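You operate a simulated robot arm through the tools that you are given. There is no shell and no other tool. Be economical: measure what you need, move in short steps, check, and stop when the job is done.

Carry out the task below with a simulated robot arm. There is one attempt and no reset: what you move stays moved.

TASK
Rub the crust off the sample mould with the yellow block, then lower the lift and close the mould.
Fine: put the block back; the lid ends shut and clamped.
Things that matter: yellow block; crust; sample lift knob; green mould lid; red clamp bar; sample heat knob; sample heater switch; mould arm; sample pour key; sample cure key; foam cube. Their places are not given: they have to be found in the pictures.

It is judged by the outcome, as a careful person would: the job done as asked, and still so three seconds after it is handed in. It fails if anything else is knocked over, pushed out of place, dropped, spilled or broken.

THE ROBOT
A 6-joint arm with a two-finger parallel gripper, fixed in place. Base frame: the origin is at the foot of the arm, x ahead of it, y to its left, z up. Lengths are in cm, angles in degrees, forces in N, time in s.
With the tool pointing down near the work surface it reaches from about 24 to 64 cm from the base axis. Its first joint turns from -66.0 to 66.0 degrees. Payload 2.7 kg.
Tool frame: the origin (TCP) lies between the finger pads and is the grasp point; the fingertips stand 2.3 cm ahead of it; z points along the fingers, y is the line along which they close. The gripper opens to 9.4 cm. The fingers are 3.8 cm wide and 1 cm thick; the gripper's body (5.4 by 9.6 cm) begins 3.9 cm behind the TCP.
Orientation is that of the tool frame in the base frame, as a unit quaternion [x, y, z, w]. With the fingers straight down and closing along the base's y, the tool's x points along the base's -x, its y along +y and its z along -z.

THE INTERFACE
- The arm moves only by the tool servo_tool. Its argument "deltas" is a list of rows, each a list of 3 entries, a list of its own where there are three numbers: the shift along the base's x, y, z in cm, then the turn, a rotation vector about the base's x, y, z in degrees, then the finger opening in cm, from 0 to 9.4. In form: [[[tx, ty, tz], [ax, ay, az], fingers], ...]. A call has 1 to 12 rows; each row is the pose to reach, as a shift and turn from the pose commanded when the call began. A row lasts 0.2 s, in which the tool goes at most 5 cm and 8.6 degrees; a call with a longer step from one row to the next is refused whole, and so is a gripper value outside its range. A pose out of reach is approached as far as the arm can. The call stops where the force on the tool passes 70 N (or 10 N more than at its start, if that is more) or the arm is blocked; 0.2 s more then pass. The fingers move at their own pace (about 4.5 cm/s each) and stop on an object; they squeeze with about 31 N. The grip force told is the motor's: it shows also when the fingers shut on nothing. Time passes only in rows, and 0.2 s behind the last, so rows that repeat a pose let the fingers close. It gives the time, the measured TCP pose, the force on the tool (base axes), the opening and the grip force at its end, in the units of the frame above (readings bear some noise).
- Cameras (640 x 400 px; columns grow to the right, rows downward): "scene" is fixed at [6.37, -41.65, 142.06]; the picture's right is [0.87, -0.49, 0.00], its down [-0.20, -0.35, -0.92] and it looks along [0.45, 0.80, -0.40] (base axes); focal length 324 px, centre (320, 200). "wrist" rides on the gripper at [-3.9, 0, -4.4] in the tool frame; the picture's right is [0.00, -1.00, 0.00], its down [0.97, 0.00, -0.24] and it looks along [0.24, 0.00, 0.97] (tool axes); focal length 218 px, centre (320, 200).
- capture(camera): a new picture of that camera. No time passes.
- locate(camera, pixels): for up to 12 pixels [column, row] of the newest picture of that camera ("zoom" is the newest enlarged one), the place [x, y, z] in the base frame of the surface seen there, good to about 0.2 cm. No time passes.
- inspect(camera, box): a new picture of the part [left, top, right, bottom] of that camera's present view, enlarged. No time passes.
- close_job(): hands the job in; it is judged then, once.

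Work in short steps. Measure before you move; look again where a grasp or a placing could have gone wrong, and mend it. You have 80 turns and 34 pictures in all, the two below and enlarged ones among them. Open the gripper and draw the arm clear of the work before you hand the job in, unless the task says otherwise; then end with one line.

The tools are called after ">>>" as a command line: name --argument value ..., lists and objects as JSON in quotes. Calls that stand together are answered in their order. servo_tool: Moves the arm, as the interface text tells. Its arguments: {"type":"object","properties":{"deltas":{"type":"array"}},"required":["deltas"]} The other tools are called the same way: capture (camera) takes a picture; locate (camera, pixels) gives the place of the surface under pixels of a picture; inspect (camera, box) takes an enlarged picture of a part of a camera's view; close_job () hands the job in.

At the start:

```text
time_s: 0.0
position: [32.6, 5.47, 118.83]
orientation: [0.0, 1.0, 0.0, 0.0]
force: [1.2, 0.0, 0.0]
gripper_width: 9.39
finger_force: 0.0
```

scene: 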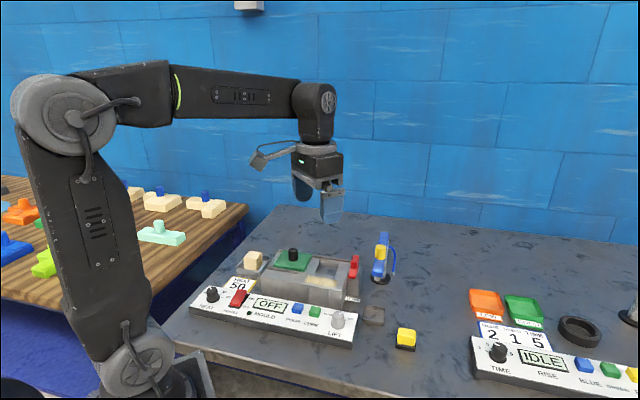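
wrist: 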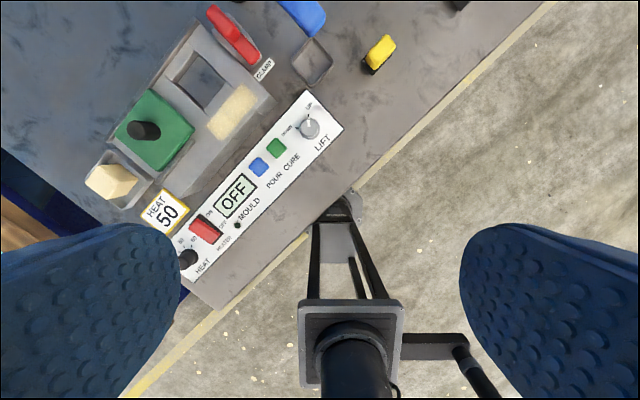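

The pictures show the mould at about scene (300,275) and the yellow block at (405,338). I enlarge both views.

>>> inspect --camera "scene" --box '[180, 225, 430, 381]'

>>> inspect --camera "wrist" --box '[70, 0, 410, 280]'

```text
2.56 times, centred on (305, 303) of scene
```

zoom: 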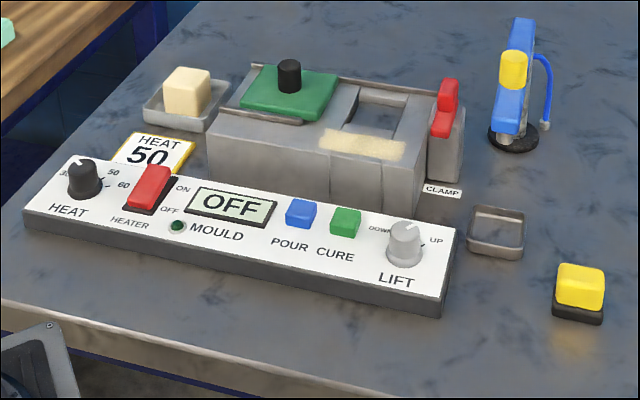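

```text
1.43 times, centred on (240, 140) of wrist
```

zoom: 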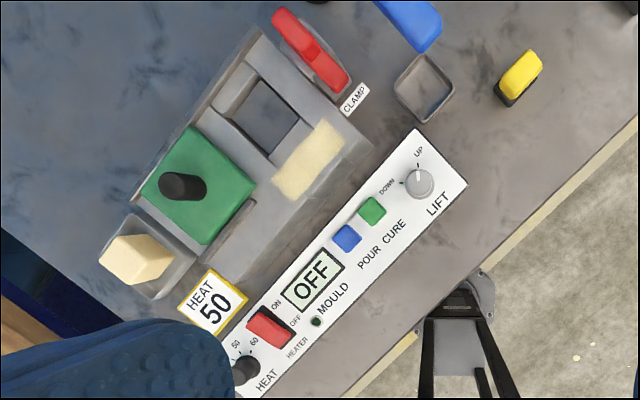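

I measure the main features from the enlarged wrist view and from the scene picture.

>>> locate --camera "zoom" --pixels '[[315, 135], [280, 190], [335, 155], [325, 125], [185, 187], [165, 178], [275, 20], [345, 85], [310, 50], [264, 115], [418, 178], [520, 75]]'

>>> locate --camera "zoom" --pixels '[[190, 128], [255, 190], [205, 243], [140, 190], [425, 88], [398, 85], [452, 90], [415, 60], [505, 95], [540, 60], [245, 210], [265, 35]]'

>>> locate --camera "scene" --pixels '[[406, 332], [405, 346], [375, 316], [338, 317], [354, 262], [352, 272], [293, 251], [290, 262], [327, 282], [322, 270], [380, 260], [381, 235]]'

```text
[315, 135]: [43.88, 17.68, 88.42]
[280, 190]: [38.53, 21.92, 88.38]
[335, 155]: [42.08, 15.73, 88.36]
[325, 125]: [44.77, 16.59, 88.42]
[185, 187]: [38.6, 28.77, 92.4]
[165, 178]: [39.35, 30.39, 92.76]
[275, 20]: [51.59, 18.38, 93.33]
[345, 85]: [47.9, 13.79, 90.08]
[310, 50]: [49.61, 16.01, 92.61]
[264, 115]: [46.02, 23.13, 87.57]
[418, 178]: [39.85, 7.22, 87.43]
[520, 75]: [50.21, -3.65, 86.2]
```

```text
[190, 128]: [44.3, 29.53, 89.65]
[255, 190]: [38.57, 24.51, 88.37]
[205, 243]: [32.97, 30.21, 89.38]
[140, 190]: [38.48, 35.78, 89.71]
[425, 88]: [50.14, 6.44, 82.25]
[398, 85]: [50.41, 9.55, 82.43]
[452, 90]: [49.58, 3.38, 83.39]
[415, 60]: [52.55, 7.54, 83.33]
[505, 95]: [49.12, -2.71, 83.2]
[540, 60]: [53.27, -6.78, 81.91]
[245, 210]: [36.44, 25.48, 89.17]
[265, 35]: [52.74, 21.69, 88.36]
```

```text
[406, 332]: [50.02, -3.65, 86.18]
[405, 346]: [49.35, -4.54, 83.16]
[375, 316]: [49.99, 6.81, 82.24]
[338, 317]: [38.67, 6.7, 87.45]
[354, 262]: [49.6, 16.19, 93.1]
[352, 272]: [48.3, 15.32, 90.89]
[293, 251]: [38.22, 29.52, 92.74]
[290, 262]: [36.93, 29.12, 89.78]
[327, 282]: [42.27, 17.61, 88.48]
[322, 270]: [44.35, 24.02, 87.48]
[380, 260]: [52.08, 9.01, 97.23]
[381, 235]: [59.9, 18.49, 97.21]
```

Next I move above the mould for a closer picture.

>>> servo_tool --deltas '[[[3, 4, 0], [0, 0, 0], 9.4], [[6, 8, -2], [0, 0, 0], 9.4], [[9, 12, -5], [0, 0, 0], 9.4], [[9.4, 14, -9], [0, 0, 0], 9.4]]'

>>> capture --camera "wrist"

```text
refused: row 2 steps farther than a row can; nothing moved
```

```text
29 pictures are left
```

wrist: 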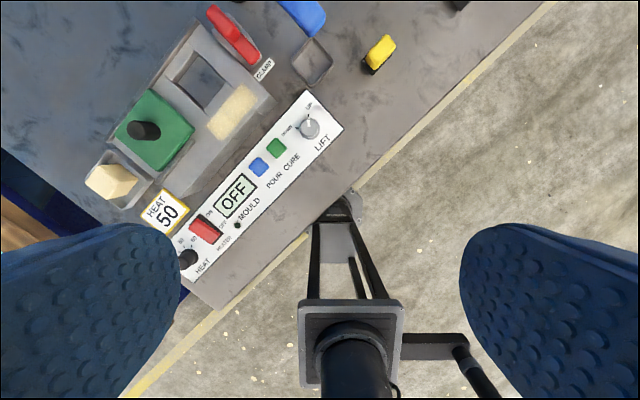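

The call was refused because of its step size, so I repeat it with shorter rows.

>>> servo_tool --deltas '[[[2, 3, 0], [0, 0, 0], 9.4], [[4, 6, -2], [0, 0, 0], 9.4], [[6, 9, -4], [0, 0, 0], 9.4], [[8, 12, -6], [0, 0, 0], 9.4], [[9.4, 14, -8], [0, 0, 0], 9.4]]'

```text
time_s: 1.2
position: [42.14, 19.47, 110.77]
orientation: [0.0, 1.0, 0.0, 0.0]
force: [0.6, -0.3, 0.3]
gripper_width: 9.42
finger_force: 0.1
```

>>> capture --camera "wrist"

```text
28 pictures are left
```

wrist: 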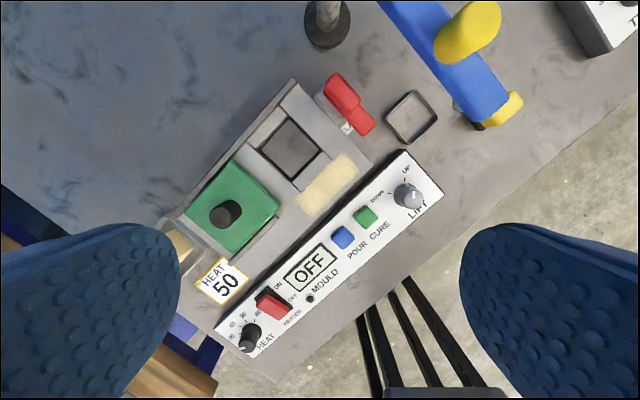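

>>> locate --camera "wrist" --pixels '[[327, 30], [390, 5], [470, 15], [445, 55], [505, 120], [480, 120], [515, 100], [340, 95], [365, 122], [345, 75], [327, 97], [372, 128]]'

>>> locate --camera "wrist" --pixels '[[290, 82], [372, 165], [165, 217], [290, 122], [320, 150], [262, 150], [292, 178], [345, 155], [355, 168], [297, 200], [308, 213], [409, 195]]'

>>> locate --camera "wrist" --pixels '[[240, 160], [280, 205], [230, 255], [187, 212], [225, 213], [235, 205], [232, 227], [212, 217], [403, 150], [442, 195], [225, 335], [415, 185]]'

>>> inspect --camera "wrist" --box '[160, 60, 460, 260]'

```text
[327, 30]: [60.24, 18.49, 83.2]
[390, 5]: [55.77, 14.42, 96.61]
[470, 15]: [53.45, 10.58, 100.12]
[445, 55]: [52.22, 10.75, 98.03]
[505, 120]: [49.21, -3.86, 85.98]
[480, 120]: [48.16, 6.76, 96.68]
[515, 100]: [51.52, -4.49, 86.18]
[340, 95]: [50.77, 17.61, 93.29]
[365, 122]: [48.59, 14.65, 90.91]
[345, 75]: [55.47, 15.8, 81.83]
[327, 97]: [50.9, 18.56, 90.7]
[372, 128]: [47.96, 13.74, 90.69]
```

```text
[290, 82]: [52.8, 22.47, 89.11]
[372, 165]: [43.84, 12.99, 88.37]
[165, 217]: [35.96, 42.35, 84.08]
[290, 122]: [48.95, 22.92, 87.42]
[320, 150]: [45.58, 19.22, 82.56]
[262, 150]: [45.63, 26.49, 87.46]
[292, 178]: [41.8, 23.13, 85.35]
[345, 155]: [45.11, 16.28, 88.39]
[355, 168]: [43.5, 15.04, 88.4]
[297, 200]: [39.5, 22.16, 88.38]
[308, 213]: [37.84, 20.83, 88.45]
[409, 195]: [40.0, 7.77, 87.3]
```

```text
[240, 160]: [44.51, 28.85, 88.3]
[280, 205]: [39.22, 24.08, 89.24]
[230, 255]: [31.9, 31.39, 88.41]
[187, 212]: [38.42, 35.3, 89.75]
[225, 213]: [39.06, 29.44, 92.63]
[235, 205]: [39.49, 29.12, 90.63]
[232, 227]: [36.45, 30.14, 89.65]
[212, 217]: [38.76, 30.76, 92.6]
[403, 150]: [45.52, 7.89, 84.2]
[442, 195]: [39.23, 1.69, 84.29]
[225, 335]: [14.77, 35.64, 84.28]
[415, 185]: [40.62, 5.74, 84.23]
```

```text
2.00 times, centred on (310, 160) of wrist
```

zoom: 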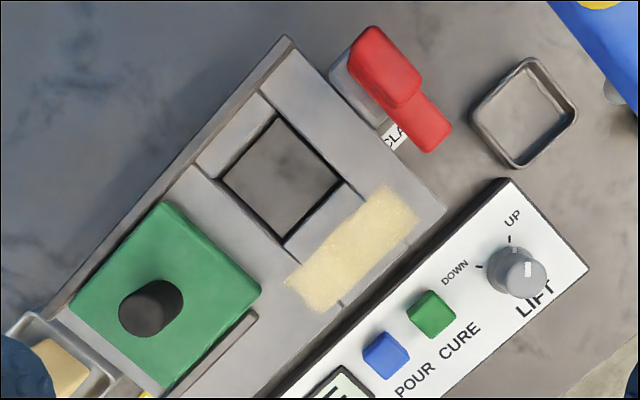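

The mould's long axis runs at about −42° in the base frame. The well is at (45.5,23), and the crust lies on the front rail around (41.6,18.6,88.4). Next I go above the yellow block, staying clear of the blue arm, which is at z≈97–100.

>>> servo_tool --deltas '[[[0.5, -4.5, 0], [0, 0, 0], 9.4], [[1, -9, 0], [0, 0, 0], 9.4], [[2, -13.5, 0], [0, 0, 0], 9.4], [[4, -17.5, 0], [0, 0, 0], 9.4], [[6, -21.5, 0], [0, 0, 0], 9.4], [[8, -23.2, -3], [0, 0, 0], 9.4], [[8, -23.2, -7], [0, 0, 0], 9.4], [[8, -23.2, -11], [0, 0, 0], 9.4]]'

>>> capture --camera "wrist"

```text
time_s: 3.0
position: [49.81, -3.83, 99.72]
orientation: [0.0, 1.0, 0.0, 0.0]
force: [0.7, -0.1, 0.0]
gripper_width: 9.39
finger_force: 0.1
```

```text
26 pictures are left
```

wrist: 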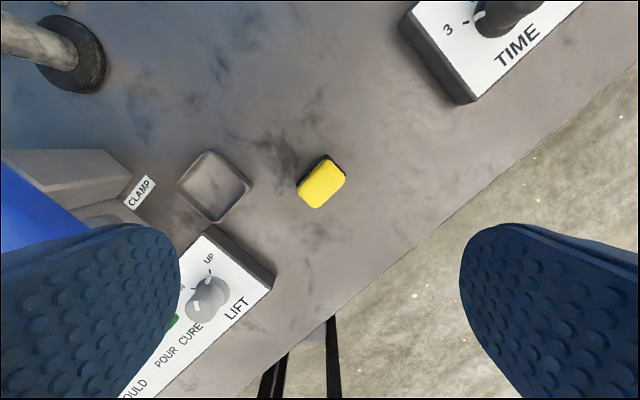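

>>> inspect --camera "wrist" --box '[160, 130, 360, 330]'

>>> locate --camera "wrist" --pixels '[[330, 158], [345, 180], [318, 208], [299, 186], [322, 182], [326, 154], [210, 152], [250, 186], [216, 221], [178, 185], [213, 188], [205, 292]]'

```text
2.00 times, centred on (260, 230) of wrist
```

zoom: 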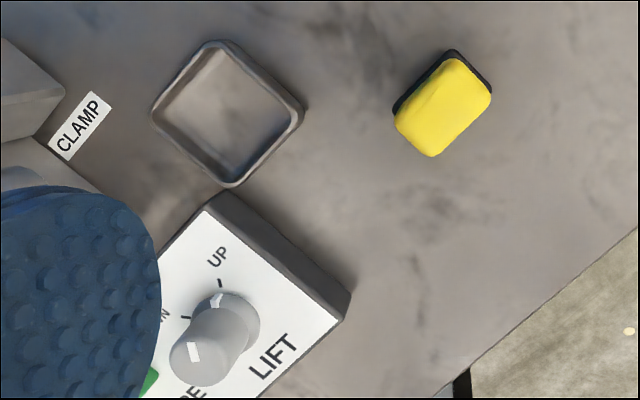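

```text
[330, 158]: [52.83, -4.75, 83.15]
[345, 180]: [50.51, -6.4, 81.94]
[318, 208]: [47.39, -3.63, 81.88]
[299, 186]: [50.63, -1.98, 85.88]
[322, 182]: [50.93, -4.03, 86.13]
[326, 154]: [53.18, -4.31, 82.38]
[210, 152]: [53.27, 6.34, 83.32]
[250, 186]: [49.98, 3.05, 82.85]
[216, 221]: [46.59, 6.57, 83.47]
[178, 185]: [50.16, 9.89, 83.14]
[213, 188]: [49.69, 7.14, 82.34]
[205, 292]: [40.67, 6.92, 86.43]
```

The yellow block is about 4 × 2.8 cm, with its long side along the mould axis, centred near (50.7,−3.9) and with its top at 86.2. I turn the tool by −42° and centre it over the block.

>>> servo_tool --deltas '[[[0.2, 0, 0], [0, 0, -8.4], 9.4], [[0.4, 0, 0], [0, 0, -16.8], 9.4], [[0.6, 0, -1], [0, 0, -25.2], 9.4], [[0.8, -0.1, -3], [0, 0, -33.6], 9.4], [[0.8, -0.1, -5], [0, 0, -42], 9.4], [[0.8, -0.1, -7], [0, 0, -42], 9.4]]'

>>> capture --camera "wrist"

```text
time_s: 4.4
position: [50.77, -3.85, 92.84]
orientation: [0.359, 0.933, 0.0, 0.0]
force: [-0.5, -0.1, 0.8]
gripper_width: 9.39
finger_force: 0.0
```

```text
24 pictures are left
```

wrist: 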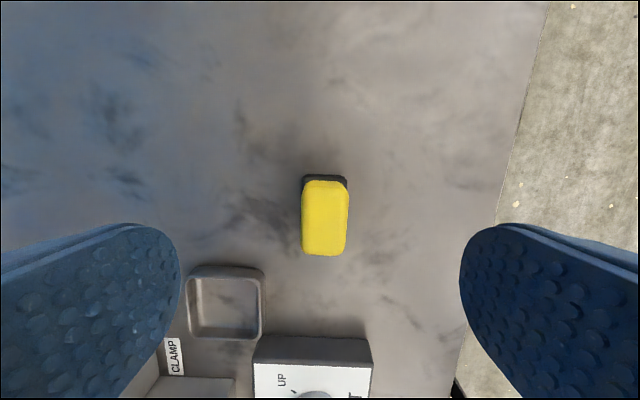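

The block is centred at column 325, about 0.25 cm off along −v. I correct that, go down and grip it.

>>> servo_tool --deltas '[[[-0.1, -0.25, -2], [0, 0, 0], 9.4], [[-0.1, -0.25, -4.5], [0, 0, 0], 9.4], [[-0.1, -0.25, -6.5], [0, 0, 0], 9.4], [[-0.1, -0.25, -7.6], [0, 0, 0], 9.4], [[-0.1, -0.25, -7.6], [0, 0, 0], 6], [[-0.1, -0.25, -7.6], [0, 0, 0], 3], [[-0.1, -0.25, -7.6], [0, 0, 0], 1], [[-0.1, -0.25, -7.6], [0, 0, 0], 0.5], [[-0.1, -0.25, -7.6], [0, 0, 0], 0.5]]'

>>> capture --camera "wrist"

```text
time_s: 6.4
position: [50.73, -4.09, 85.33]
orientation: [0.359, 0.934, 0.0, 0.0]
force: [0.9, 0.2, -0.5]
gripper_width: 2.88
finger_force: 31.6
```

```text
23 pictures are left
```

wrist: 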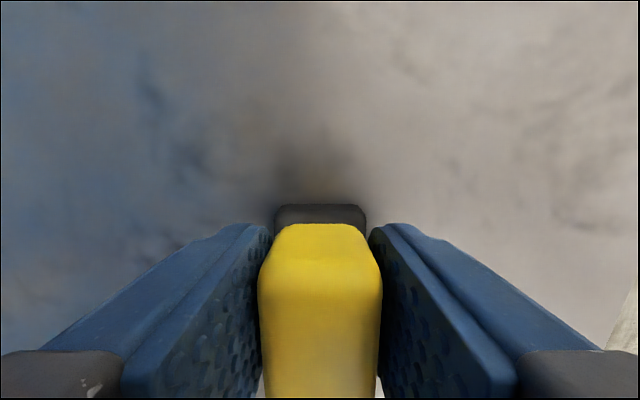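

The block is gripped at an opening of 2.88, and its base is 3.4 cm below the TCP. I lift it and carry it around the blue arm to above the right end of the crust.

>>> servo_tool --deltas '[[[0, 0, 2], [0, 0, 0], 0.5], [[0, 0, 6], [0, 0, 0], 0.5], [[-1, 0, 10], [0, 0, 0], 0.5], [[-4, 1, 13], [0, 0, 0], 0.5], [[-8, 2, 15], [0, 0, 0], 0.5], [[-11, 5, 16], [0, 0, 0], 0.5], [[-12, 9.5, 16], [0, 0, 0], 0.5], [[-12, 14, 16], [0, 0, 0], 0.5], [[-10, 18, 15], [0, 0, 0], 0.5], [[-7.8, 20.6, 12], [0, 0, 0], 0.5]]'

>>> capture --camera "wrist"

>>> capture --camera "scene"

```text
time_s: 8.6
position: [42.85, 16.52, 97.12]
orientation: [0.359, 0.933, 0.0, 0.0]
force: [-0.4, -0.1, 0.6]
gripper_width: 0.5
finger_force: 0.0
```

```text
22 pictures are left
```

wrist: 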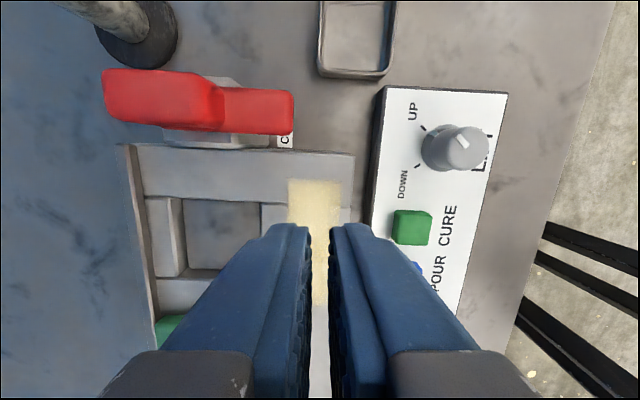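

```text
21 pictures are left
```

scene: 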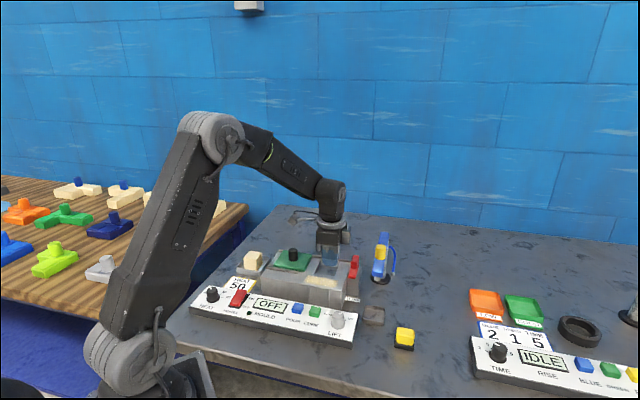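

The block slipped out early: it stands upright at its original place, scene (405,338), and the fingers are shut on nothing. I go back, and this time I will grip deeper and lift more gently.

>>> servo_tool --deltas '[[[-2.2, -2.6, 3], [0, 0, 0], 0.5], [[-4.2, -6.6, 4], [0, 0, 0], 3], [[-4.2, -11.1, 4], [0, 0, 0], 5], [[-3.2, -15.6, 4], [0, 0, 0], 7], [[0, -18.8, 4], [0, 0, 0], 9.4], [[4, -20, 2], [0, 0, 0], 9.4], [[7.8, -20.6, -1], [0, 0, 0], 9.4], [[7.8, -20.6, -4.3], [0, 0, 0], 9.4]]'

>>> capture --camera "wrist"

```text
time_s: 10.4
position: [50.88, -4.14, 93.22]
orientation: [0.358, 0.934, 0.001, 0.0]
force: [-0.6, 0.2, -0.1]
gripper_width: 9.41
finger_force: 0.1
```

```text
20 pictures are left
```

wrist: 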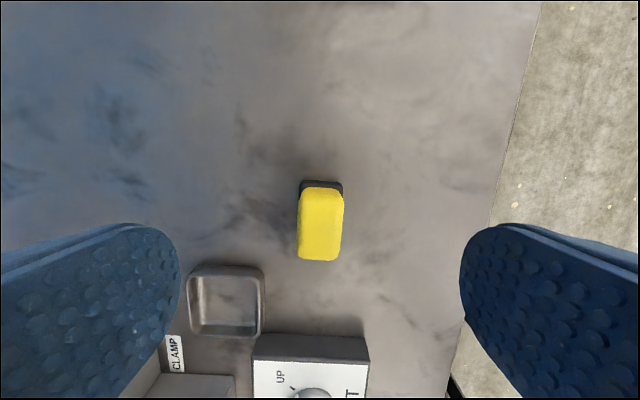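

>>> servo_tool --deltas '[[[-0.1, 0.1, -3], [0, 0, 0], 9.4], [[-0.1, 0.1, -6], [0, 0, 0], 9.4], [[-0.1, 0.1, -8], [0, 0, 0], 9.4], [[-0.1, 0.1, -8.6], [0, 0, 0], 9.4], [[-0.1, 0.1, -8.6], [0, 0, 0], 6], [[-0.1, 0.1, -8.6], [0, 0, 0], 3], [[-0.1, 0.1, -8.6], [0, 0, 0], 0], [[-0.1, 0.1, -8.6], [0, 0, 0], 0], [[-0.1, 0.1, -8.6], [0, 0, 0], 0], [[-0.1, 0.1, -8.3], [0, 0, 0], 0], [[-0.1, 0.1, -7.6], [0, 0, 0], 0], [[-0.1, 0.1, -6.6], [0, 0, 0], 0]]'

>>> capture --camera "wrist"

```text
time_s: 13.0
position: [50.47, -3.92, 86.53]
orientation: [0.359, 0.934, 0.0, 0.0]
force: [-0.1, -0.2, -0.2]
gripper_width: 2.91
finger_force: 31.4
```

```text
19 pictures are left
```

wrist: 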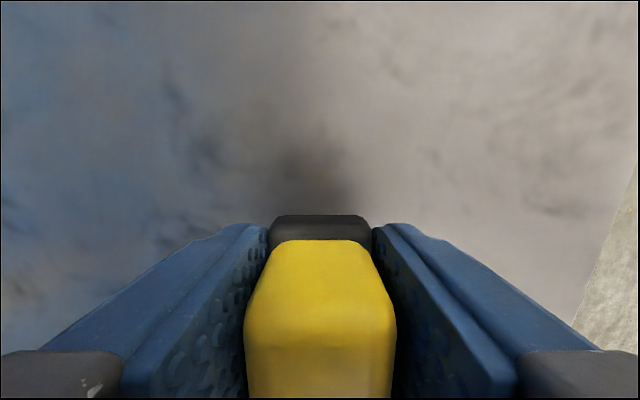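

The block now sits deeper in the fingers and came up with them (opening 2.91). I raise it gently and check it again.

>>> servo_tool --deltas '[[[0, 0, 1], [0, 0, 0], 0], [[0, 0, 2.5], [0, 0, 0], 0], [[0, 0, 4.5], [0, 0, 0], 0], [[0, 0, 7], [0, 0, 0], 0], [[0, 0, 9.5], [0, 0, 0], 0], [[-1, 0, 12], [0, 0, 0], 0], [[-3, 0.5, 14], [0, 0, 0], 0], [[-5.5, 1, 15.5], [0, 0, 0], 0], [[-8, 2, 16], [0, 0, 0], 0], [[-10, 4, 16], [0, 0, 0], 0], [[-11, 6, 16], [0, 0, 0], 0]]'

```text
time_s: 15.4
position: [39.54, 1.91, 102.59]
orientation: [0.359, 0.933, 0.0, 0.001]
force: [0.1, -0.3, -0.9]
gripper_width: 2.89
finger_force: 30.9
```

The block is held firmly. I carry it to just above the crust, at u≈20.8, v≈41.3 along and across the mould axis.

>>> servo_tool --deltas '[[[-0.5, 2.5, 0], [0, 0, 0], 0], [[-0.5, 5, 0], [0, 0, 0], 0], [[0, 7.5, 0], [0, 0, 0], 0], [[0.5, 10, -1], [0, 0, 0], 0], [[1.5, 12.5, -3], [0, 0, 0], 0], [[3, 14.3, -5], [0, 0, 0], 0], [[3.5, 14.7, -7], [0, 0, 0], 0], [[3.5, 14.7, -9], [0, 0, 0], 0]]'

>>> inspect --camera "scene" --box '[230, 210, 430, 335]'

```text
time_s: 17.2
position: [43.29, 16.65, 93.32]
orientation: [0.359, 0.933, -0.001, 0.001]
force: [-0.2, -0.2, -0.2]
gripper_width: 2.92
finger_force: 31.4
```

```text
3.20 times, centred on (330, 272) of scene
```

zoom: 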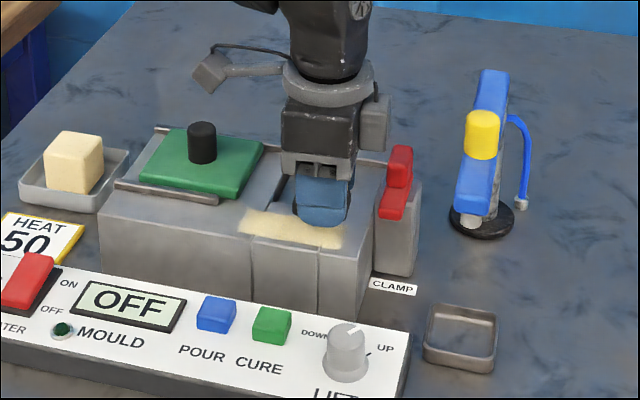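

The finger is over the crust at u=21, v=41.4. I lower the block slowly onto it.

>>> servo_tool --deltas '[[[0, 0, -1], [0, 0, 0], 0], [[0, 0, -1.7], [0, 0, 0], 0], [[0, 0, -2.0], [0, 0, 0], 0], [[0, 0, -2.3], [0, 0, 0], 0]]'

```text
time_s: 18.2
position: [43.14, 16.71, 91.05]
orientation: [0.359, 0.934, 0.0, 0.0]
force: [0.1, 0.2, -0.5]
gripper_width: 2.91
finger_force: 31.3
```

>>> servo_tool --deltas '[[[0, 0, -0.2], [0, 0, 0], 0], [[0, 0, -0.35], [0, 0, 0], 0], [[0, 0, -0.45], [0, 0, 0], 0]]'

```text
time_s: 19.0
position: [43.19, 16.63, 90.83]
orientation: [0.359, 0.933, 0.0, 0.001]
force: [-5.8, -4.2, 21.1]
gripper_width: 2.91
finger_force: 30.5
```

The block presses with 21 N. I rub along the crust towards the lid and back, at about 1.1 cm per row.

>>> servo_tool --deltas '[[[-0.7, 0.6, 0], [0, 0, 0], 0], [[-1.5, 1.3, 0], [0, 0, 0], 0], [[-2.3, 2.05, 0], [0, 0, 0], 0], [[-3.1, 2.8, 0], [0, 0, 0], 0], [[-4.0, 3.6, 0], [0, 0, 0], 0], [[-4.0, 3.6, 0], [0, 0, 0], 0], [[-3.1, 2.8, 0], [0, 0, 0], 0], [[-2.3, 2.05, 0], [0, 0, 0], 0], [[-1.5, 1.3, 0], [0, 0, 0], 0], [[-0.7, 0.6, 0], [0, 0, 0], 0], [[0, 0, 0], [0, 0, 0], 0]]'

>>> inspect --camera "scene" --box '[230, 210, 430, 335]'

```text
time_s: 21.4
position: [43.1, 16.62, 90.74]
orientation: [0.359, 0.933, 0.001, 0.002]
force: [-14.2, 13.5, 41.1]
gripper_width: 2.89
finger_force: 31.1
```

```text
3.20 times, centred on (330, 272) of scene
```

zoom: 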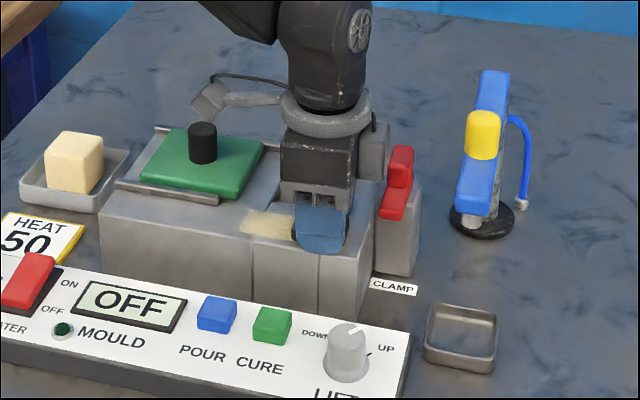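

The right part of the crust is gone and the left part remains. I rub on towards the left and stop there to read the pose.

>>> servo_tool --deltas '[[[-0.8, 0.7, 0.15], [0, 0, 0], 0], [[-1.6, 1.45, 0.15], [0, 0, 0], 0], [[-2.4, 2.15, 0.15], [0, 0, 0], 0], [[-3.2, 2.9, 0.15], [0, 0, 0], 0], [[-4.0, 3.6, 0.15], [0, 0, 0], 0], [[-4.5, 4.05, 0.15], [0, 0, 0], 0], [[-4.5, 4.05, 0.15], [0, 0, 0], 0]]'

```text
time_s: 23.0
position: [38.56, 20.62, 90.75]
orientation: [0.358, 0.934, 0.0, 0.0]
force: [3.1, -4.2, 14.5]
gripper_width: 2.92
finger_force: 31.1
```

>>> servo_tool --deltas '[[[0.8, -0.7, -0.1], [0, 0, 0], 0], [[1.6, -1.4, -0.1], [0, 0, 0], 0], [[2.4, -2.1, -0.1], [0, 0, 0], 0], [[1.8, -1.2, -0.1], [0, 0, 0], 0], [[1.0, -0.5, -0.1], [0, 0, 0], 0], [[0.2, 0.2, -0.1], [0, 0, 0], 0], [[1.0, -0.5, -0.1], [0, 0, 0], 0], [[1.8, -1.2, -0.1], [0, 0, 0], 0], [[2.6, -1.9, -0.1], [0, 0, 0], 0], [[3.4, -2.6, -0.1], [0, 0, 0], 0], [[4.2, -3.3, -0.1], [0, 0, 0], 0], [[4.7, -3.8, -0.1], [0, 0, 0], 0]]'

>>> inspect --camera "scene" --box '[230, 210, 430, 335]'

```text
time_s: 25.6
position: [43.25, 16.91, 90.89]
orientation: [0.358, 0.934, 0.0, 0.003]
force: [-6.7, 10.4, 27.2]
gripper_width: 2.9
finger_force: 30.9
```

```text
3.20 times, centred on (330, 272) of scene
```

zoom: 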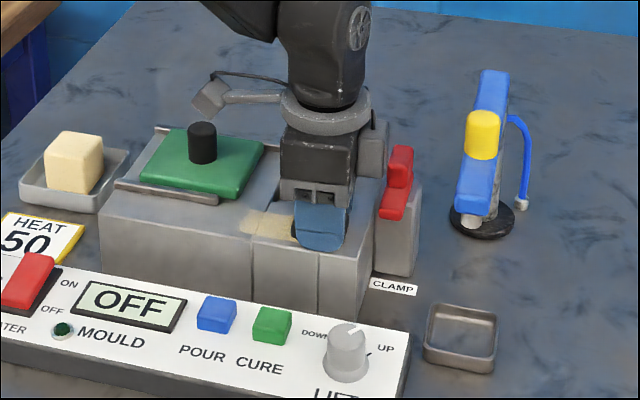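

The left part is fading. I give it more strokes, a little firmer.

>>> servo_tool --deltas '[[[-0.8, 0.6, 0], [0, 0, 0], 0], [[-1.7, 1.4, 0], [0, 0, 0], 0], [[-2.6, 2.2, 0], [0, 0, 0], 0], [[-3.5, 3.0, -0.05], [0, 0, 0], 0], [[-4.4, 3.8, -0.05], [0, 0, 0], 0], [[-4.8, 4.2, -0.05], [0, 0, 0], 0], [[-3.9, 3.4, -0.05], [0, 0, 0], 0], [[-3.0, 2.6, -0.05], [0, 0, 0], 0], [[-2.4, 2.0, -0.05], [0, 0, 0], 0], [[-3.2, 2.6, -0.05], [0, 0, 0], 0], [[-4.1, 3.4, -0.05], [0, 0, 0], 0], [[-4.9, 4.0, -0.05], [0, 0, 0], 0]]'

>>> servo_tool --deltas '[[[0.8, -0.7, 0], [0, 0, 0], 0], [[1.6, -1.4, 0], [0, 0, 0], 0], [[2.4, -2.1, 0], [0, 0, 0], 0], [[1.6, -1.4, 0], [0, 0, 0], 0], [[0.8, -0.7, 0], [0, 0, 0], 0], [[0, 0, 0], [0, 0, 0], 0], [[0.8, -0.5, 0], [0, 0, 0], 0], [[1.6, -1.2, 0], [0, 0, 0], 0], [[2.4, -1.9, 0], [0, 0, 0], 0], [[3.2, -2.6, 0], [0, 0, 0], 0], [[4.0, -3.3, 0], [0, 0, 0], 0], [[4.8, -4.0, 0], [0, 0, 0], 0]]'

>>> servo_tool --deltas '[[[0.1, -0.1, 0.5], [0, 0, 0], 0], [[0, -0.3, 2], [0, 0, 0], 0], [[0, -0.3, 4], [0, 0, 0], 0], [[-0.7, -1.3, 6], [0, 0, 0], 0], [[-1.7, -3.3, 7.5], [0, 0, 0], 0], [[-2.2, -5.3, 8], [0, 0, 0], 0]]'

>>> inspect --camera "scene" --box '[230, 210, 430, 335]'

```text
time_s: 28.2
position: [38.56, 20.91, 90.81]
orientation: [0.358, 0.934, 0.001, 0.001]
force: [9.3, -8.1, 26.3]
gripper_width: 2.91
finger_force: 31.4
```

```text
time_s: 30.8
position: [43.3, 16.79, 90.8]
orientation: [0.358, 0.934, 0.001, 0.002]
force: [-9.0, 10.6, 30.3]
gripper_width: 2.89
finger_force: 31.0
```

```text
time_s: 32.2
position: [40.99, 11.66, 98.67]
orientation: [0.358, 0.934, 0.001, 0.001]
force: [0.0, -0.2, 1.1]
gripper_width: 2.91
finger_force: 31.3
```

```text
3.20 times, centred on (330, 272) of scene
```

zoom: 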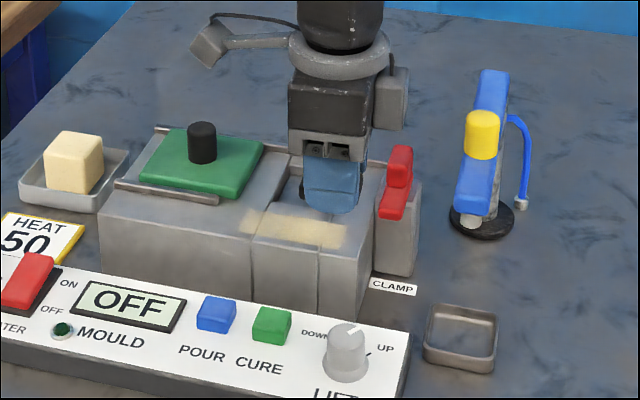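

The crust has faded evenly but is still visible, so it takes more strokes. I go back down and rub with full-length strokes.

>>> servo_tool --deltas '[[[1.0, 3, -1.5], [0, 0, 0], 0], [[2.2, 5.1, -4], [0, 0, 0], 0], [[2.2, 5.1, -6.5], [0, 0, 0], 0], [[2.2, 5.1, -7.6], [0, 0, 0], 0], [[2.2, 5.1, -8.05], [0, 0, 0], 0]]'

>>> servo_tool --deltas '[[[-1.5, 1.35, 0], [0, 0, 0], 0], [[-3, 2.7, 0], [0, 0, 0], 0], [[-4.5, 4.05, 0], [0, 0, 0], 0], [[-3, 2.7, 0], [0, 0, 0], 0], [[-1.5, 1.35, 0], [0, 0, 0], 0], [[0, 0, 0], [0, 0, 0], 0], [[-1.4, 1.5, 0], [0, 0, 0], 0], [[-2.8, 2.9, 0], [0, 0, 0], 0], [[-4.3, 4.2, 0], [0, 0, 0], 0], [[-2.8, 2.9, 0], [0, 0, 0], 0], [[-1.4, 1.5, 0], [0, 0, 0], 0], [[0, 0, 0], [0, 0, 0], 0]]'

>>> servo_tool --deltas '[[[-1.5, 1.35, 0], [0, 0, 0], 0], [[-3, 2.7, 0], [0, 0, 0], 0], [[-4.5, 4.05, 0], [0, 0, 0], 0], [[-3, 2.7, 0], [0, 0, 0], 0], [[-1.5, 1.35, 0], [0, 0, 0], 0], [[0, 0, 0], [0, 0, 0], 0], [[-1.5, 1.3, 0], [0, 0, 0], 0], [[-3.1, 2.6, 0], [0, 0, 0], 0], [[-4.6, 3.95, 0], [0, 0, 0], 0], [[-3.1, 2.6, 0], [0, 0, 0], 0], [[-1.6, 1.3, 0], [0, 0, 0], 0], [[0, 0, 0], [0, 0, 0], 0]]'

>>> servo_tool --deltas '[[[0.1, -0.1, 0.5], [0, 0, 0], 0], [[0, -0.3, 2], [0, 0, 0], 0], [[0, -0.3, 4], [0, 0, 0], 0], [[-0.7, -1.3, 6], [0, 0, 0], 0], [[-1.7, -3.3, 7.5], [0, 0, 0], 0], [[-2.2, -5.3, 8], [0, 0, 0], 0]]'

>>> inspect --camera "scene" --box '[230, 210, 430, 335]'

```text
time_s: 33.4
position: [43.23, 16.96, 90.78]
orientation: [0.358, 0.934, 0.001, 0.001]
force: [-6.6, -1.0, 16.4]
gripper_width: 2.9
finger_force: 31.4
```

```text
time_s: 34.6
position: [41.12, 18.83, 90.87]
orientation: [0.361, 0.933, 0.005, -0.002]
force: [-5.6, 1.3, 4.9]
gripper_width: 2.93
finger_force: 31.0
stopped in row 5: the force on the tool passed its limit (the readings are from after the stop); the commanded pose is now the measured one
```

```text
time_s: 35.3
position: [38.73, 21.16, 90.86]
orientation: [0.369, 0.929, 0.005, 0.008]
force: [16.1, -11.5, -5.2]
gripper_width: 2.94
finger_force: 31.0
stopped in row 3: the force on the tool passed its limit (the readings are from after the stop); the commanded pose is now the measured one
```

```text
time_s: 36.7
position: [36.19, 15.97, 98.84]
orientation: [0.366, 0.931, 0.004, 0.006]
force: [-0.3, -0.6, -1.1]
gripper_width: 2.9
finger_force: 31.1
```

```text
3.20 times, centred on (330, 272) of scene
```

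zoom: 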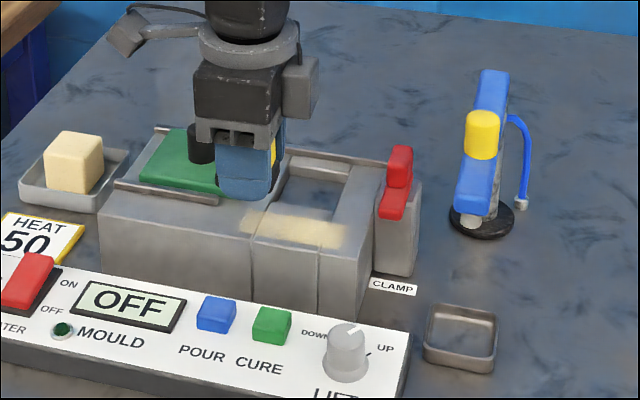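

The faster strokes tripped the force limit and twisted the tool slightly. Lid and clamp are unmoved. I straighten the tool, return to the right end of the crust and use slow strokes again.

>>> servo_tool --deltas '[[[1.5, -1, 0], [-0.2, 0.8, 0.9], 0], [[3.5, -1, 0], [-0.2, 0.8, 0.9], 0], [[5.5, -0.5, -1], [-0.2, 0.8, 0.9], 0], [[7, 0.8, -3], [-0.2, 0.8, 0.9], 0], [[7, 0.8, -5], [-0.2, 0.8, 0.9], 0], [[7, 0.8, -6.5], [-0.2, 0.8, 0.9], 0], [[7, 0.8, -6.5], [-0.2, 0.8, 0.9], 0]]'

>>> capture --camera "wrist"

```text
time_s: 38.3
position: [43.2, 16.74, 92.41]
orientation: [0.359, 0.933, 0.0, 0.0]
force: [0.2, 0.0, -1.2]
gripper_width: 2.89
finger_force: 31.1
```

```text
13 pictures are left
```

wrist: 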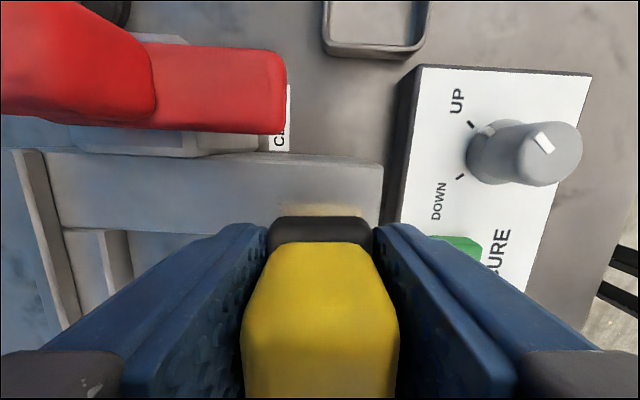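

The block is still held square. I press and do slow strokes, starting 0.5 cm further right.

>>> servo_tool --deltas '[[[0.4, -0.3, -1], [0, 0, 0], 0], [[0.4, -0.3, -1.5], [0, 0, 0], 0], [[0.4, -0.3, -1.9], [0, 0, 0], 0], [[-0.4, 0.4, -1.9], [0, 0, 0], 0], [[-1.2, 1.1, -1.9], [0, 0, 0], 0], [[-2.0, 1.8, -1.9], [0, 0, 0], 0], [[-2.8, 2.5, -1.9], [0, 0, 0], 0], [[-3.6, 3.2, -1.9], [0, 0, 0], 0], [[-4.4, 3.9, -1.9], [0, 0, 0], 0]]'

```text
time_s: 40.3
position: [39.18, 20.66, 90.83]
orientation: [0.358, 0.934, 0.003, 0.005]
force: [23.2, -19.7, 33.0]
gripper_width: 2.93
finger_force: 30.7
```

>>> servo_tool --deltas '[[[0.6, -0.5, 0.05], [0, 0, 0], 0], [[1.4, -1.2, 0.05], [0, 0, 0], 0], [[2.2, -1.9, 0.05], [0, 0, 0], 0], [[3.0, -2.6, 0.05], [0, 0, 0], 0], [[3.8, -3.3, 0.05], [0, 0, 0], 0], [[4.6, -4.0, 0.05], [0, 0, 0], 0], [[3.8, -3.3, 0.05], [0, 0, 0], 0], [[3.0, -2.6, 0.05], [0, 0, 0], 0], [[2.2, -1.9, 0.05], [0, 0, 0], 0], [[1.4, -1.2, 0.05], [0, 0, 0], 0], [[0.6, -0.5, 0.05], [0, 0, 0], 0], [[-0.1, 0.1, 0.05], [0, 0, 0], 0]]'

```text
time_s: 41.2
position: [40.91, 19.02, 90.71]
orientation: [0.36, 0.933, 0.003, -0.002]
force: [-5.2, 2.1, 5.4]
gripper_width: 2.9
finger_force: 30.9
stopped in row 4: the force on the tool passed its limit (the readings are from after the stop); the commanded pose is now the measured one
```

The force passed its limit again while sliding right, so I press less and continue.

>>> servo_tool --deltas '[[[0.7, -0.6, 0], [0, 0, 0], 0], [[1.4, -1.25, 0], [0, 0, 0], 0], [[2.1, -1.9, 0], [0, 0, 0], 0], [[2.6, -2.4, 0], [0, 0, 0], 0], [[1.9, -1.75, 0], [0, 0, 0], 0], [[1.2, -1.1, 0], [0, 0, 0], 0], [[0.5, -0.45, 0], [0, 0, 0], 0], [[-0.2, 0.2, 0], [0, 0, 0], 0], [[-0.9, 0.8, 0], [0, 0, 0], 0], [[-1.6, 1.45, 0], [0, 0, 0], 0], [[-2.1, 1.9, 0], [0, 0, 0], 0]]'

```text
time_s: 43.6
position: [38.76, 21.0, 90.76]
orientation: [0.359, 0.933, 0.002, -0.002]
force: [7.9, -7.8, 20.2]
gripper_width: 2.9
finger_force: 30.6
```

>>> servo_tool --deltas '[[[0.7, -0.65, 0], [0, 0, 0], 0], [[1.4, -1.3, 0], [0, 0, 0], 0], [[2.1, -1.95, 0], [0, 0, 0], 0], [[2.8, -2.6, 0], [0, 0, 0], 0], [[3.5, -3.25, 0], [0, 0, 0], 0], [[4.2, -3.9, 0], [0, 0, 0], 0], [[4.8, -4.4, 0], [0, 0, 0], 0], [[4.1, -3.8, 0], [0, 0, 0], 0], [[3.4, -3.2, 0], [0, 0, 0], 0], [[2.7, -2.5, 0], [0, 0, 0], 0], [[2.0, -1.9, 0], [0, 0, 0], 0], [[1.3, -1.25, 0], [0, 0, 0], 0]]'

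>>> inspect --camera "scene" --box '[230, 210, 430, 335]'

```text
time_s: 46.2
position: [40.21, 19.83, 90.78]
orientation: [0.359, 0.933, 0.004, -0.001]
force: [9.1, -9.9, 19.0]
gripper_width: 2.93
finger_force: 31.2
```

```text
3.20 times, centred on (330, 272) of scene
```

zoom: 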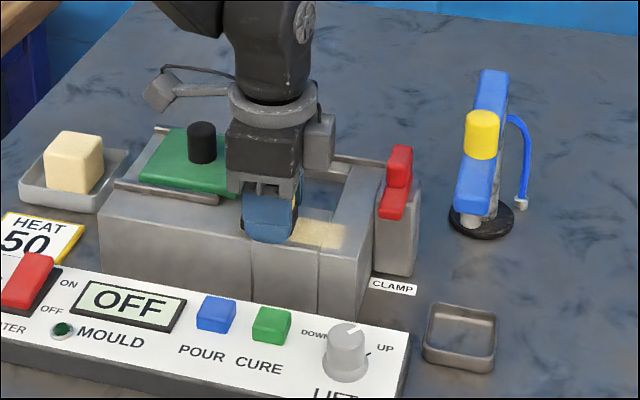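

The crust keeps fading and is still visible on the right part. I continue with slow strokes, mainly on the right.

>>> servo_tool --deltas '[[[0.7, -0.65, 0], [0, 0, 0], 0], [[1.4, -1.3, 0], [0, 0, 0], 0], [[2.1, -1.95, 0], [0, 0, 0], 0], [[2.8, -2.6, 0], [0, 0, 0], 0], [[3.5, -3.2, 0], [0, 0, 0], 0], [[2.8, -2.6, 0], [0, 0, 0], 0], [[2.1, -2.0, 0], [0, 0, 0], 0], [[1.4, -1.35, 0], [0, 0, 0], 0], [[2.1, -2.0, 0], [0, 0, 0], 0], [[2.8, -2.65, 0], [0, 0, 0], 0], [[3.5, -3.3, 0], [0, 0, 0], 0]]'

>>> servo_tool --deltas '[[[-0.7, 0.65, 0], [0, 0, 0], 0], [[-1.4, 1.3, 0], [0, 0, 0], 0], [[-2.1, 1.95, 0], [0, 0, 0], 0], [[-2.8, 2.6, 0], [0, 0, 0], 0], [[-3.5, 3.25, 0], [0, 0, 0], 0], [[-4.2, 3.9, 0], [0, 0, 0], 0], [[-4.8, 4.45, 0], [0, 0, 0], 0], [[-4.1, 3.8, 0], [0, 0, 0], 0], [[-3.4, 3.1, 0], [0, 0, 0], 0], [[-2.7, 2.5, 0], [0, 0, 0], 0], [[-2.0, 1.8, 0], [0, 0, 0], 0], [[-1.3, 1.2, 0], [0, 0, 0], 0]]'

```text
time_s: 48.6
position: [43.65, 16.25, 90.87]
orientation: [0.359, 0.933, 0.004, 0.0]
force: [-13.8, 16.3, 30.0]
gripper_width: 2.9
finger_force: 31.3
```

```text
time_s: 51.2
position: [42.31, 17.54, 90.84]
orientation: [0.359, 0.933, 0.003, -0.001]
force: [-12.8, 15.2, 22.9]
gripper_width: 2.89
finger_force: 31.0
```

>>> servo_tool --deltas '[[[0.7, -0.65, 0], [0, 0, 0], 0], [[1.4, -1.25, 0], [0, 0, 0], 0], [[0.7, -0.6, 0], [0, 0, 0], 0], [[0, 0, 0], [0, 0, 0], 0], [[-0.7, 0.65, 0], [0, 0, 0], 0], [[-1.4, 1.3, 0], [0, 0, 0], 0], [[-2.1, 2.0, 0], [0, 0, 0], 0], [[-2.8, 2.65, 0], [0, 0, 0], 0], [[-3.4, 3.2, 0], [0, 0, 0], 0], [[-2.8, 2.65, 0], [0, 0, 0], 0], [[-2.1, 2.0, 0], [0, 0, 0], 0], [[-1.4, 1.3, 0], [0, 0, 0], 0]]'

>>> servo_tool --deltas '[[[0.7, -0.65, 0], [0, 0, 0], 0], [[1.4, -1.3, 0], [0, 0, 0], 0], [[2.1, -1.9, 0], [0, 0, 0], 0], [[2.8, -2.5, 0], [0, 0, 0], 0], [[2.1, -1.9, 0], [0, 0, 0], 0], [[1.4, -1.3, 0], [0, 0, 0], 0], [[0.7, -0.65, 0], [0, 0, 0], 0], [[0, 0, 0], [0, 0, 0], 0], [[-0.7, 0.65, 0], [0, 0, 0], 0], [[-1.4, 1.3, 0], [0, 0, 0], 0], [[-2.0, 1.9, 0], [0, 0, 0], 0], [[-1.3, 1.2, 0], [0, 0, 0], 0]]'

>>> servo_tool --deltas '[[[0, 0, 0.5], [0, 0, 0], 0], [[0, 0, 2], [0, 0, 0], 0], [[0, 0, 4], [0, 0, 0], 0], [[-0.3, -1, 6], [0, 0, 0], 0], [[-0.5, -3, 7.5], [0, 0, 0], 0], [[-0.7, -5.3, 8], [0, 0, 0], 0], [[-0.7, -7.3, 8], [0, 0, 0], 0]]'

>>> inspect --camera "scene" --box '[230, 210, 430, 335]'

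```text
time_s: 53.8
position: [40.92, 19.07, 90.82]
orientation: [0.359, 0.933, 0.004, -0.001]
force: [-8.7, 11.3, 15.1]
gripper_width: 2.91
finger_force: 31.1
```

```text
time_s: 56.4
position: [39.4, 20.44, 90.87]
orientation: [0.358, 0.934, 0.005, -0.003]
force: [-17.4, 18.0, 26.0]
gripper_width: 2.9
finger_force: 31.1
```

```text
time_s: 58.0
position: [39.0, 12.81, 98.86]
orientation: [0.359, 0.933, 0.002, -0.002]
force: [-0.7, -0.1, -1.4]
gripper_width: 2.91
finger_force: 30.7
```

```text
3.20 times, centred on (330, 272) of scene
```

zoom: 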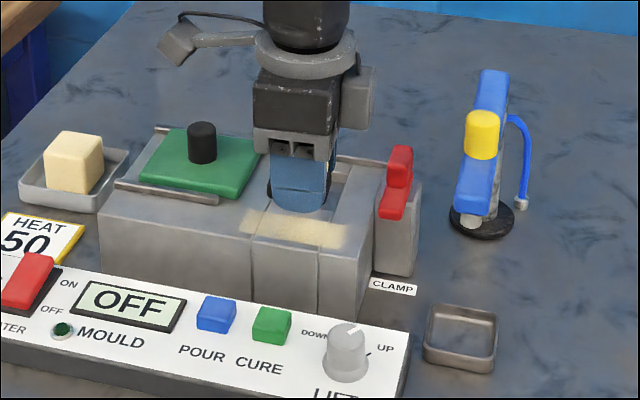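

The crust doesn't look much fainter than before. I enlarge it more to see where it remains.

>>> inspect --camera "scene" --box '[290, 255, 354, 295]'

>>> locate --camera "zoom" --pixels '[[160, 260], [300, 280], [540, 310], [130, 200], [300, 210], [540, 260], [350, 250], [200, 230], [450, 270], [420, 340], [250, 320], [600, 250]]'

```text
10.00 times, centred on (322, 275) of scene
```

zoom: 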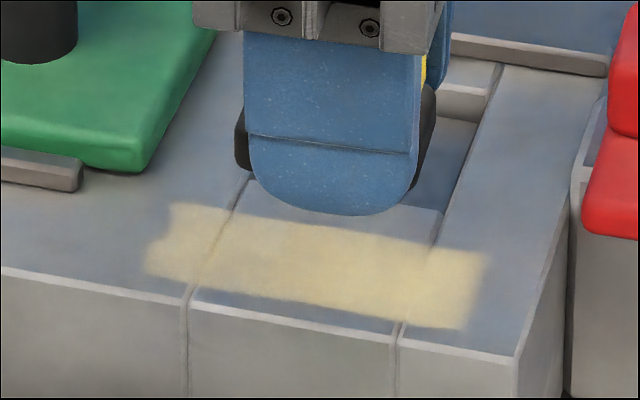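

```text
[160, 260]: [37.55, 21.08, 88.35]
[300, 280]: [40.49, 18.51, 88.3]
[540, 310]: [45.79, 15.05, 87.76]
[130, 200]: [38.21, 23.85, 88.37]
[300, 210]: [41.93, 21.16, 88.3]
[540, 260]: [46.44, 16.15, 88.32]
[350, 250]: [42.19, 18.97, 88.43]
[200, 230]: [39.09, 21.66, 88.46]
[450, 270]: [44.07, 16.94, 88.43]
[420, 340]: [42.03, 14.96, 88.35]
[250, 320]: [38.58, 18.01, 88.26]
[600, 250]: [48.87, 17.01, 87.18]
```

The pad covers v≈39.7–42.7 while the crust spans about 40.4–43.3. The fingertips also sit almost level with the pad, so they probably carry part of the load. I put the block down at its own place to regrip it a little higher.

>>> servo_tool --deltas '[[[0, -2.5, 1.5], [0, 0, 0], 0], [[0, -5, 3], [0, 0, 0], 0], [[0, -7.5, 3.5], [0, 0, 0], 0], [[0.5, -10.5, 3.5], [0, 0, 0], 0], [[2, -13, 3.5], [0, 0, 0], 0], [[4.5, -14.5, 3.5], [0, 0, 0], 0], [[7.5, -16, 3], [0, 0, 0], 0], [[10, -16.8, 1], [0, 0, 0], 0], [[11.6, -16.8, -2], [0, 0, 0], 0], [[11.6, -16.8, -5], [0, 0, 0], 0], [[11.6, -16.8, -8], [0, 0, 0], 0], [[11.6, -16.8, -11], [0, 0, 0], 0]]'

```text
time_s: 60.6
position: [50.55, -4.04, 87.84]
orientation: [0.359, 0.933, 0.004, -0.002]
force: [0.5, -0.4, -1.1]
gripper_width: 2.9
finger_force: 31.1
```

>>> servo_tool --deltas '[[[0, 0, -1.5], [-0.5, 0, 0], 0], [[0, 0, -2.5], [-0.5, 0, 0], 0], [[0, 0, -3.0], [-0.5, 0, 0], 0], [[0, 0, -3.3], [-0.5, 0, 0], 0], [[0, 0, -3.45], [-0.5, 0, 0], 0]]'

```text
time_s: 61.8
position: [50.47, -4.02, 84.29]
orientation: [0.359, 0.933, -0.002, 0.0]
force: [-0.8, 0.0, 0.1]
gripper_width: 2.92
finger_force: 30.6
```

>>> servo_tool --deltas '[[[0, 0, -0.1], [0, 0, 0], 0], [[0, 0, -0.2], [0, 0, 0], 0], [[0, 0, -0.3], [0, 0, 0], 0]]'

```text
time_s: 62.6
position: [50.6, -3.99, 84.29]
orientation: [0.358, 0.934, -0.001, 0.001]
force: [-16.5, 2.5, 38.0]
gripper_width: 2.92
finger_force: 31.3
```

The block is on the table. I open, rise so the tips are about 0.9 cm above its base, and grip again with a slow lift.

>>> servo_tool --deltas '[[[0, 0, 0.25], [0, 0, 0], 0], [[0, 0, 0.25], [0, 0, 0], 2.5], [[0, 0, 0.25], [0, 0, 0], 4], [[0, 0, 1.05], [0, 0, 0], 5], [[0, 0, 1.05], [0, 0, 0], 5], [[0, 0, 1.05], [0, 0, 0], 2.5], [[0, 0, 1.05], [0, 0, 0], 0], [[0, 0, 1.05], [0, 0, 0], 0], [[0, 0, 1.05], [0, 0, 0], 0], [[0, 0, 1.25], [0, 0, 0], 0], [[0, 0, 1.65], [0, 0, 0], 0], [[0, 0, 2.3], [0, 0, 0], 0]]'

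>>> capture --camera "wrist"

```text
time_s: 65.2
position: [50.55, -3.94, 86.19]
orientation: [0.359, 0.933, -0.001, 0.001]
force: [0.1, 1.7, -0.6]
gripper_width: 2.9
finger_force: 30.9
```

```text
9 pictures are left
```

wrist: 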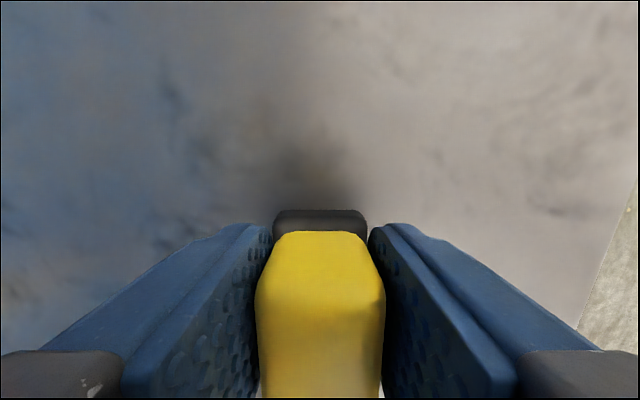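

The block is held with its pad now clear of the fingertips. I carry it back slowly by the same route.

>>> servo_tool --deltas '[[[0, 0, 1], [0, 0, 0], 0], [[0, 0, 2.5], [0, 0, 0], 0], [[0, 0, 4.5], [0, 0, 0], 0], [[0, 0, 7], [0, 0, 0], 0], [[0, 0, 9.5], [0, 0, 0], 0], [[-1, 0, 12], [0, 0, 0], 0], [[-3, 0.5, 14], [0, 0, 0], 0], [[-5.5, 1, 15.5], [0, 0, 0], 0], [[-8, 2, 16], [0, 0, 0], 0], [[-10, 4, 16], [0, 0, 0], 0], [[-11, 6, 16], [0, 0, 0], 0]]'

>>> servo_tool --deltas '[[[-0.5, 2.5, 0], [0, 0, 0], 0], [[-0.5, 5, 0], [0, 0, 0], 0], [[0, 7.5, 0], [0, 0, 0], 0], [[0.5, 10, -1], [0, 0, 0], 0], [[1.5, 12.5, -3], [0, 0, 0], 0], [[3, 14.5, -5], [0, 0, 0], 0], [[4.2, 15.1, -7], [0, 0, 0], 0], [[4.2, 15.1, -8.5], [0, 0, 0], 0], [[4.2, 15.1, -8.5], [0, 0, 0], 0]]'

```text
time_s: 67.6
position: [39.37, 2.03, 102.33]
orientation: [0.359, 0.933, -0.001, 0.0]
force: [-0.2, -0.8, -1.5]
gripper_width: 2.91
finger_force: 30.8
```

```text
time_s: 69.6
position: [43.79, 17.19, 93.9]
orientation: [0.359, 0.933, -0.001, 0.0]
force: [0.3, -0.3, -1.1]
gripper_width: 2.91
finger_force: 30.7
```

I am at u=21, v=42.1, still holding the block. I lower it to contact.

>>> servo_tool --deltas '[[[0, 0, -1.5], [0, 0, 0], 0], [[0, 0, -2.2], [0, 0, 0], 0], [[0, 0, -2.5], [0, 0, 0], 0], [[0, 0, -2.65], [0, 0, 0], 0], [[0, 0, -2.75], [0, 0, 0], 0]]'

```text
time_s: 70.8
position: [43.84, 17.03, 91.19]
orientation: [0.359, 0.933, -0.001, 0.002]
force: [-2.6, -6.5, 21.3]
gripper_width: 2.91
finger_force: 31.2
```

>>> servo_tool --deltas '[[[-0.7, 0.65, 0.1], [0, 0, 0], 0], [[-1.4, 1.3, 0.1], [0, 0, 0], 0], [[-2.1, 1.95, 0.1], [0, 0, 0], 0], [[-2.8, 2.6, 0.1], [0, 0, 0], 0], [[-3.5, 3.25, 0.1], [0, 0, 0], 0], [[-4.2, 3.85, 0.1], [0, 0, 0], 0], [[-3.5, 3.2, 0.1], [0, 0, 0], 0], [[-2.8, 2.55, 0.1], [0, 0, 0], 0], [[-2.1, 1.9, 0.1], [0, 0, 0], 0], [[-1.4, 1.2, 0.1], [0, 0, 0], 0], [[-0.7, 0.6, 0.1], [0, 0, 0], 0], [[0, 0, 0.1], [0, 0, 0], 0]]'

>>> inspect --camera "scene" --box '[290, 255, 354, 295]'

```text
time_s: 73.4
position: [43.74, 16.96, 91.28]
orientation: [0.359, 0.933, -0.002, 0.001]
force: [0.0, 0.1, -0.9]
gripper_width: 2.9
finger_force: 31.1
```

```text
10.00 times, centred on (322, 275) of scene
```

zoom: 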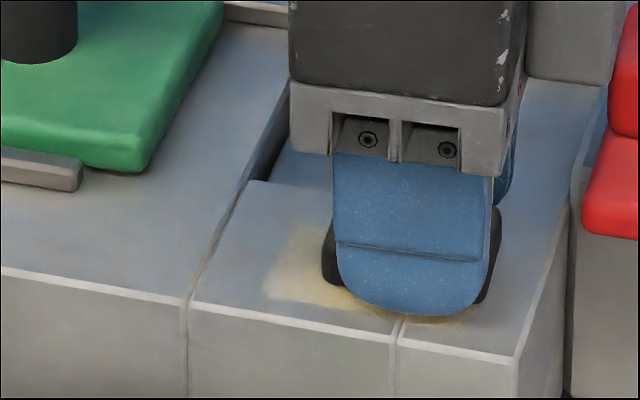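

That worked: the left part is clean. Force is now zero, so I lower slightly to regain pressure and continue on the middle and right.

>>> servo_tool --deltas '[[[0, 0, -0.15], [0, 0, 0], 0], [[0, 0, -0.28], [0, 0, 0], 0], [[-0.7, 0.65, -0.28], [0, 0, 0], 0], [[-1.4, 1.3, -0.28], [0, 0, 0], 0], [[-2.1, 1.95, -0.28], [0, 0, 0], 0], [[-2.8, 2.55, -0.28], [0, 0, 0], 0], [[-2.1, 1.9, -0.28], [0, 0, 0], 0], [[-1.4, 1.25, -0.28], [0, 0, 0], 0], [[-0.7, 0.6, -0.28], [0, 0, 0], 0], [[0, 0, -0.28], [0, 0, 0], 0], [[0.2, -0.2, -0.28], [0, 0, 0], 0]]'

```text
time_s: 75.8
position: [43.9, 16.88, 90.91]
orientation: [0.358, 0.934, -0.002, -0.001]
force: [0.4, -0.4, 0.0]
gripper_width: 2.91
finger_force: 31.3
```

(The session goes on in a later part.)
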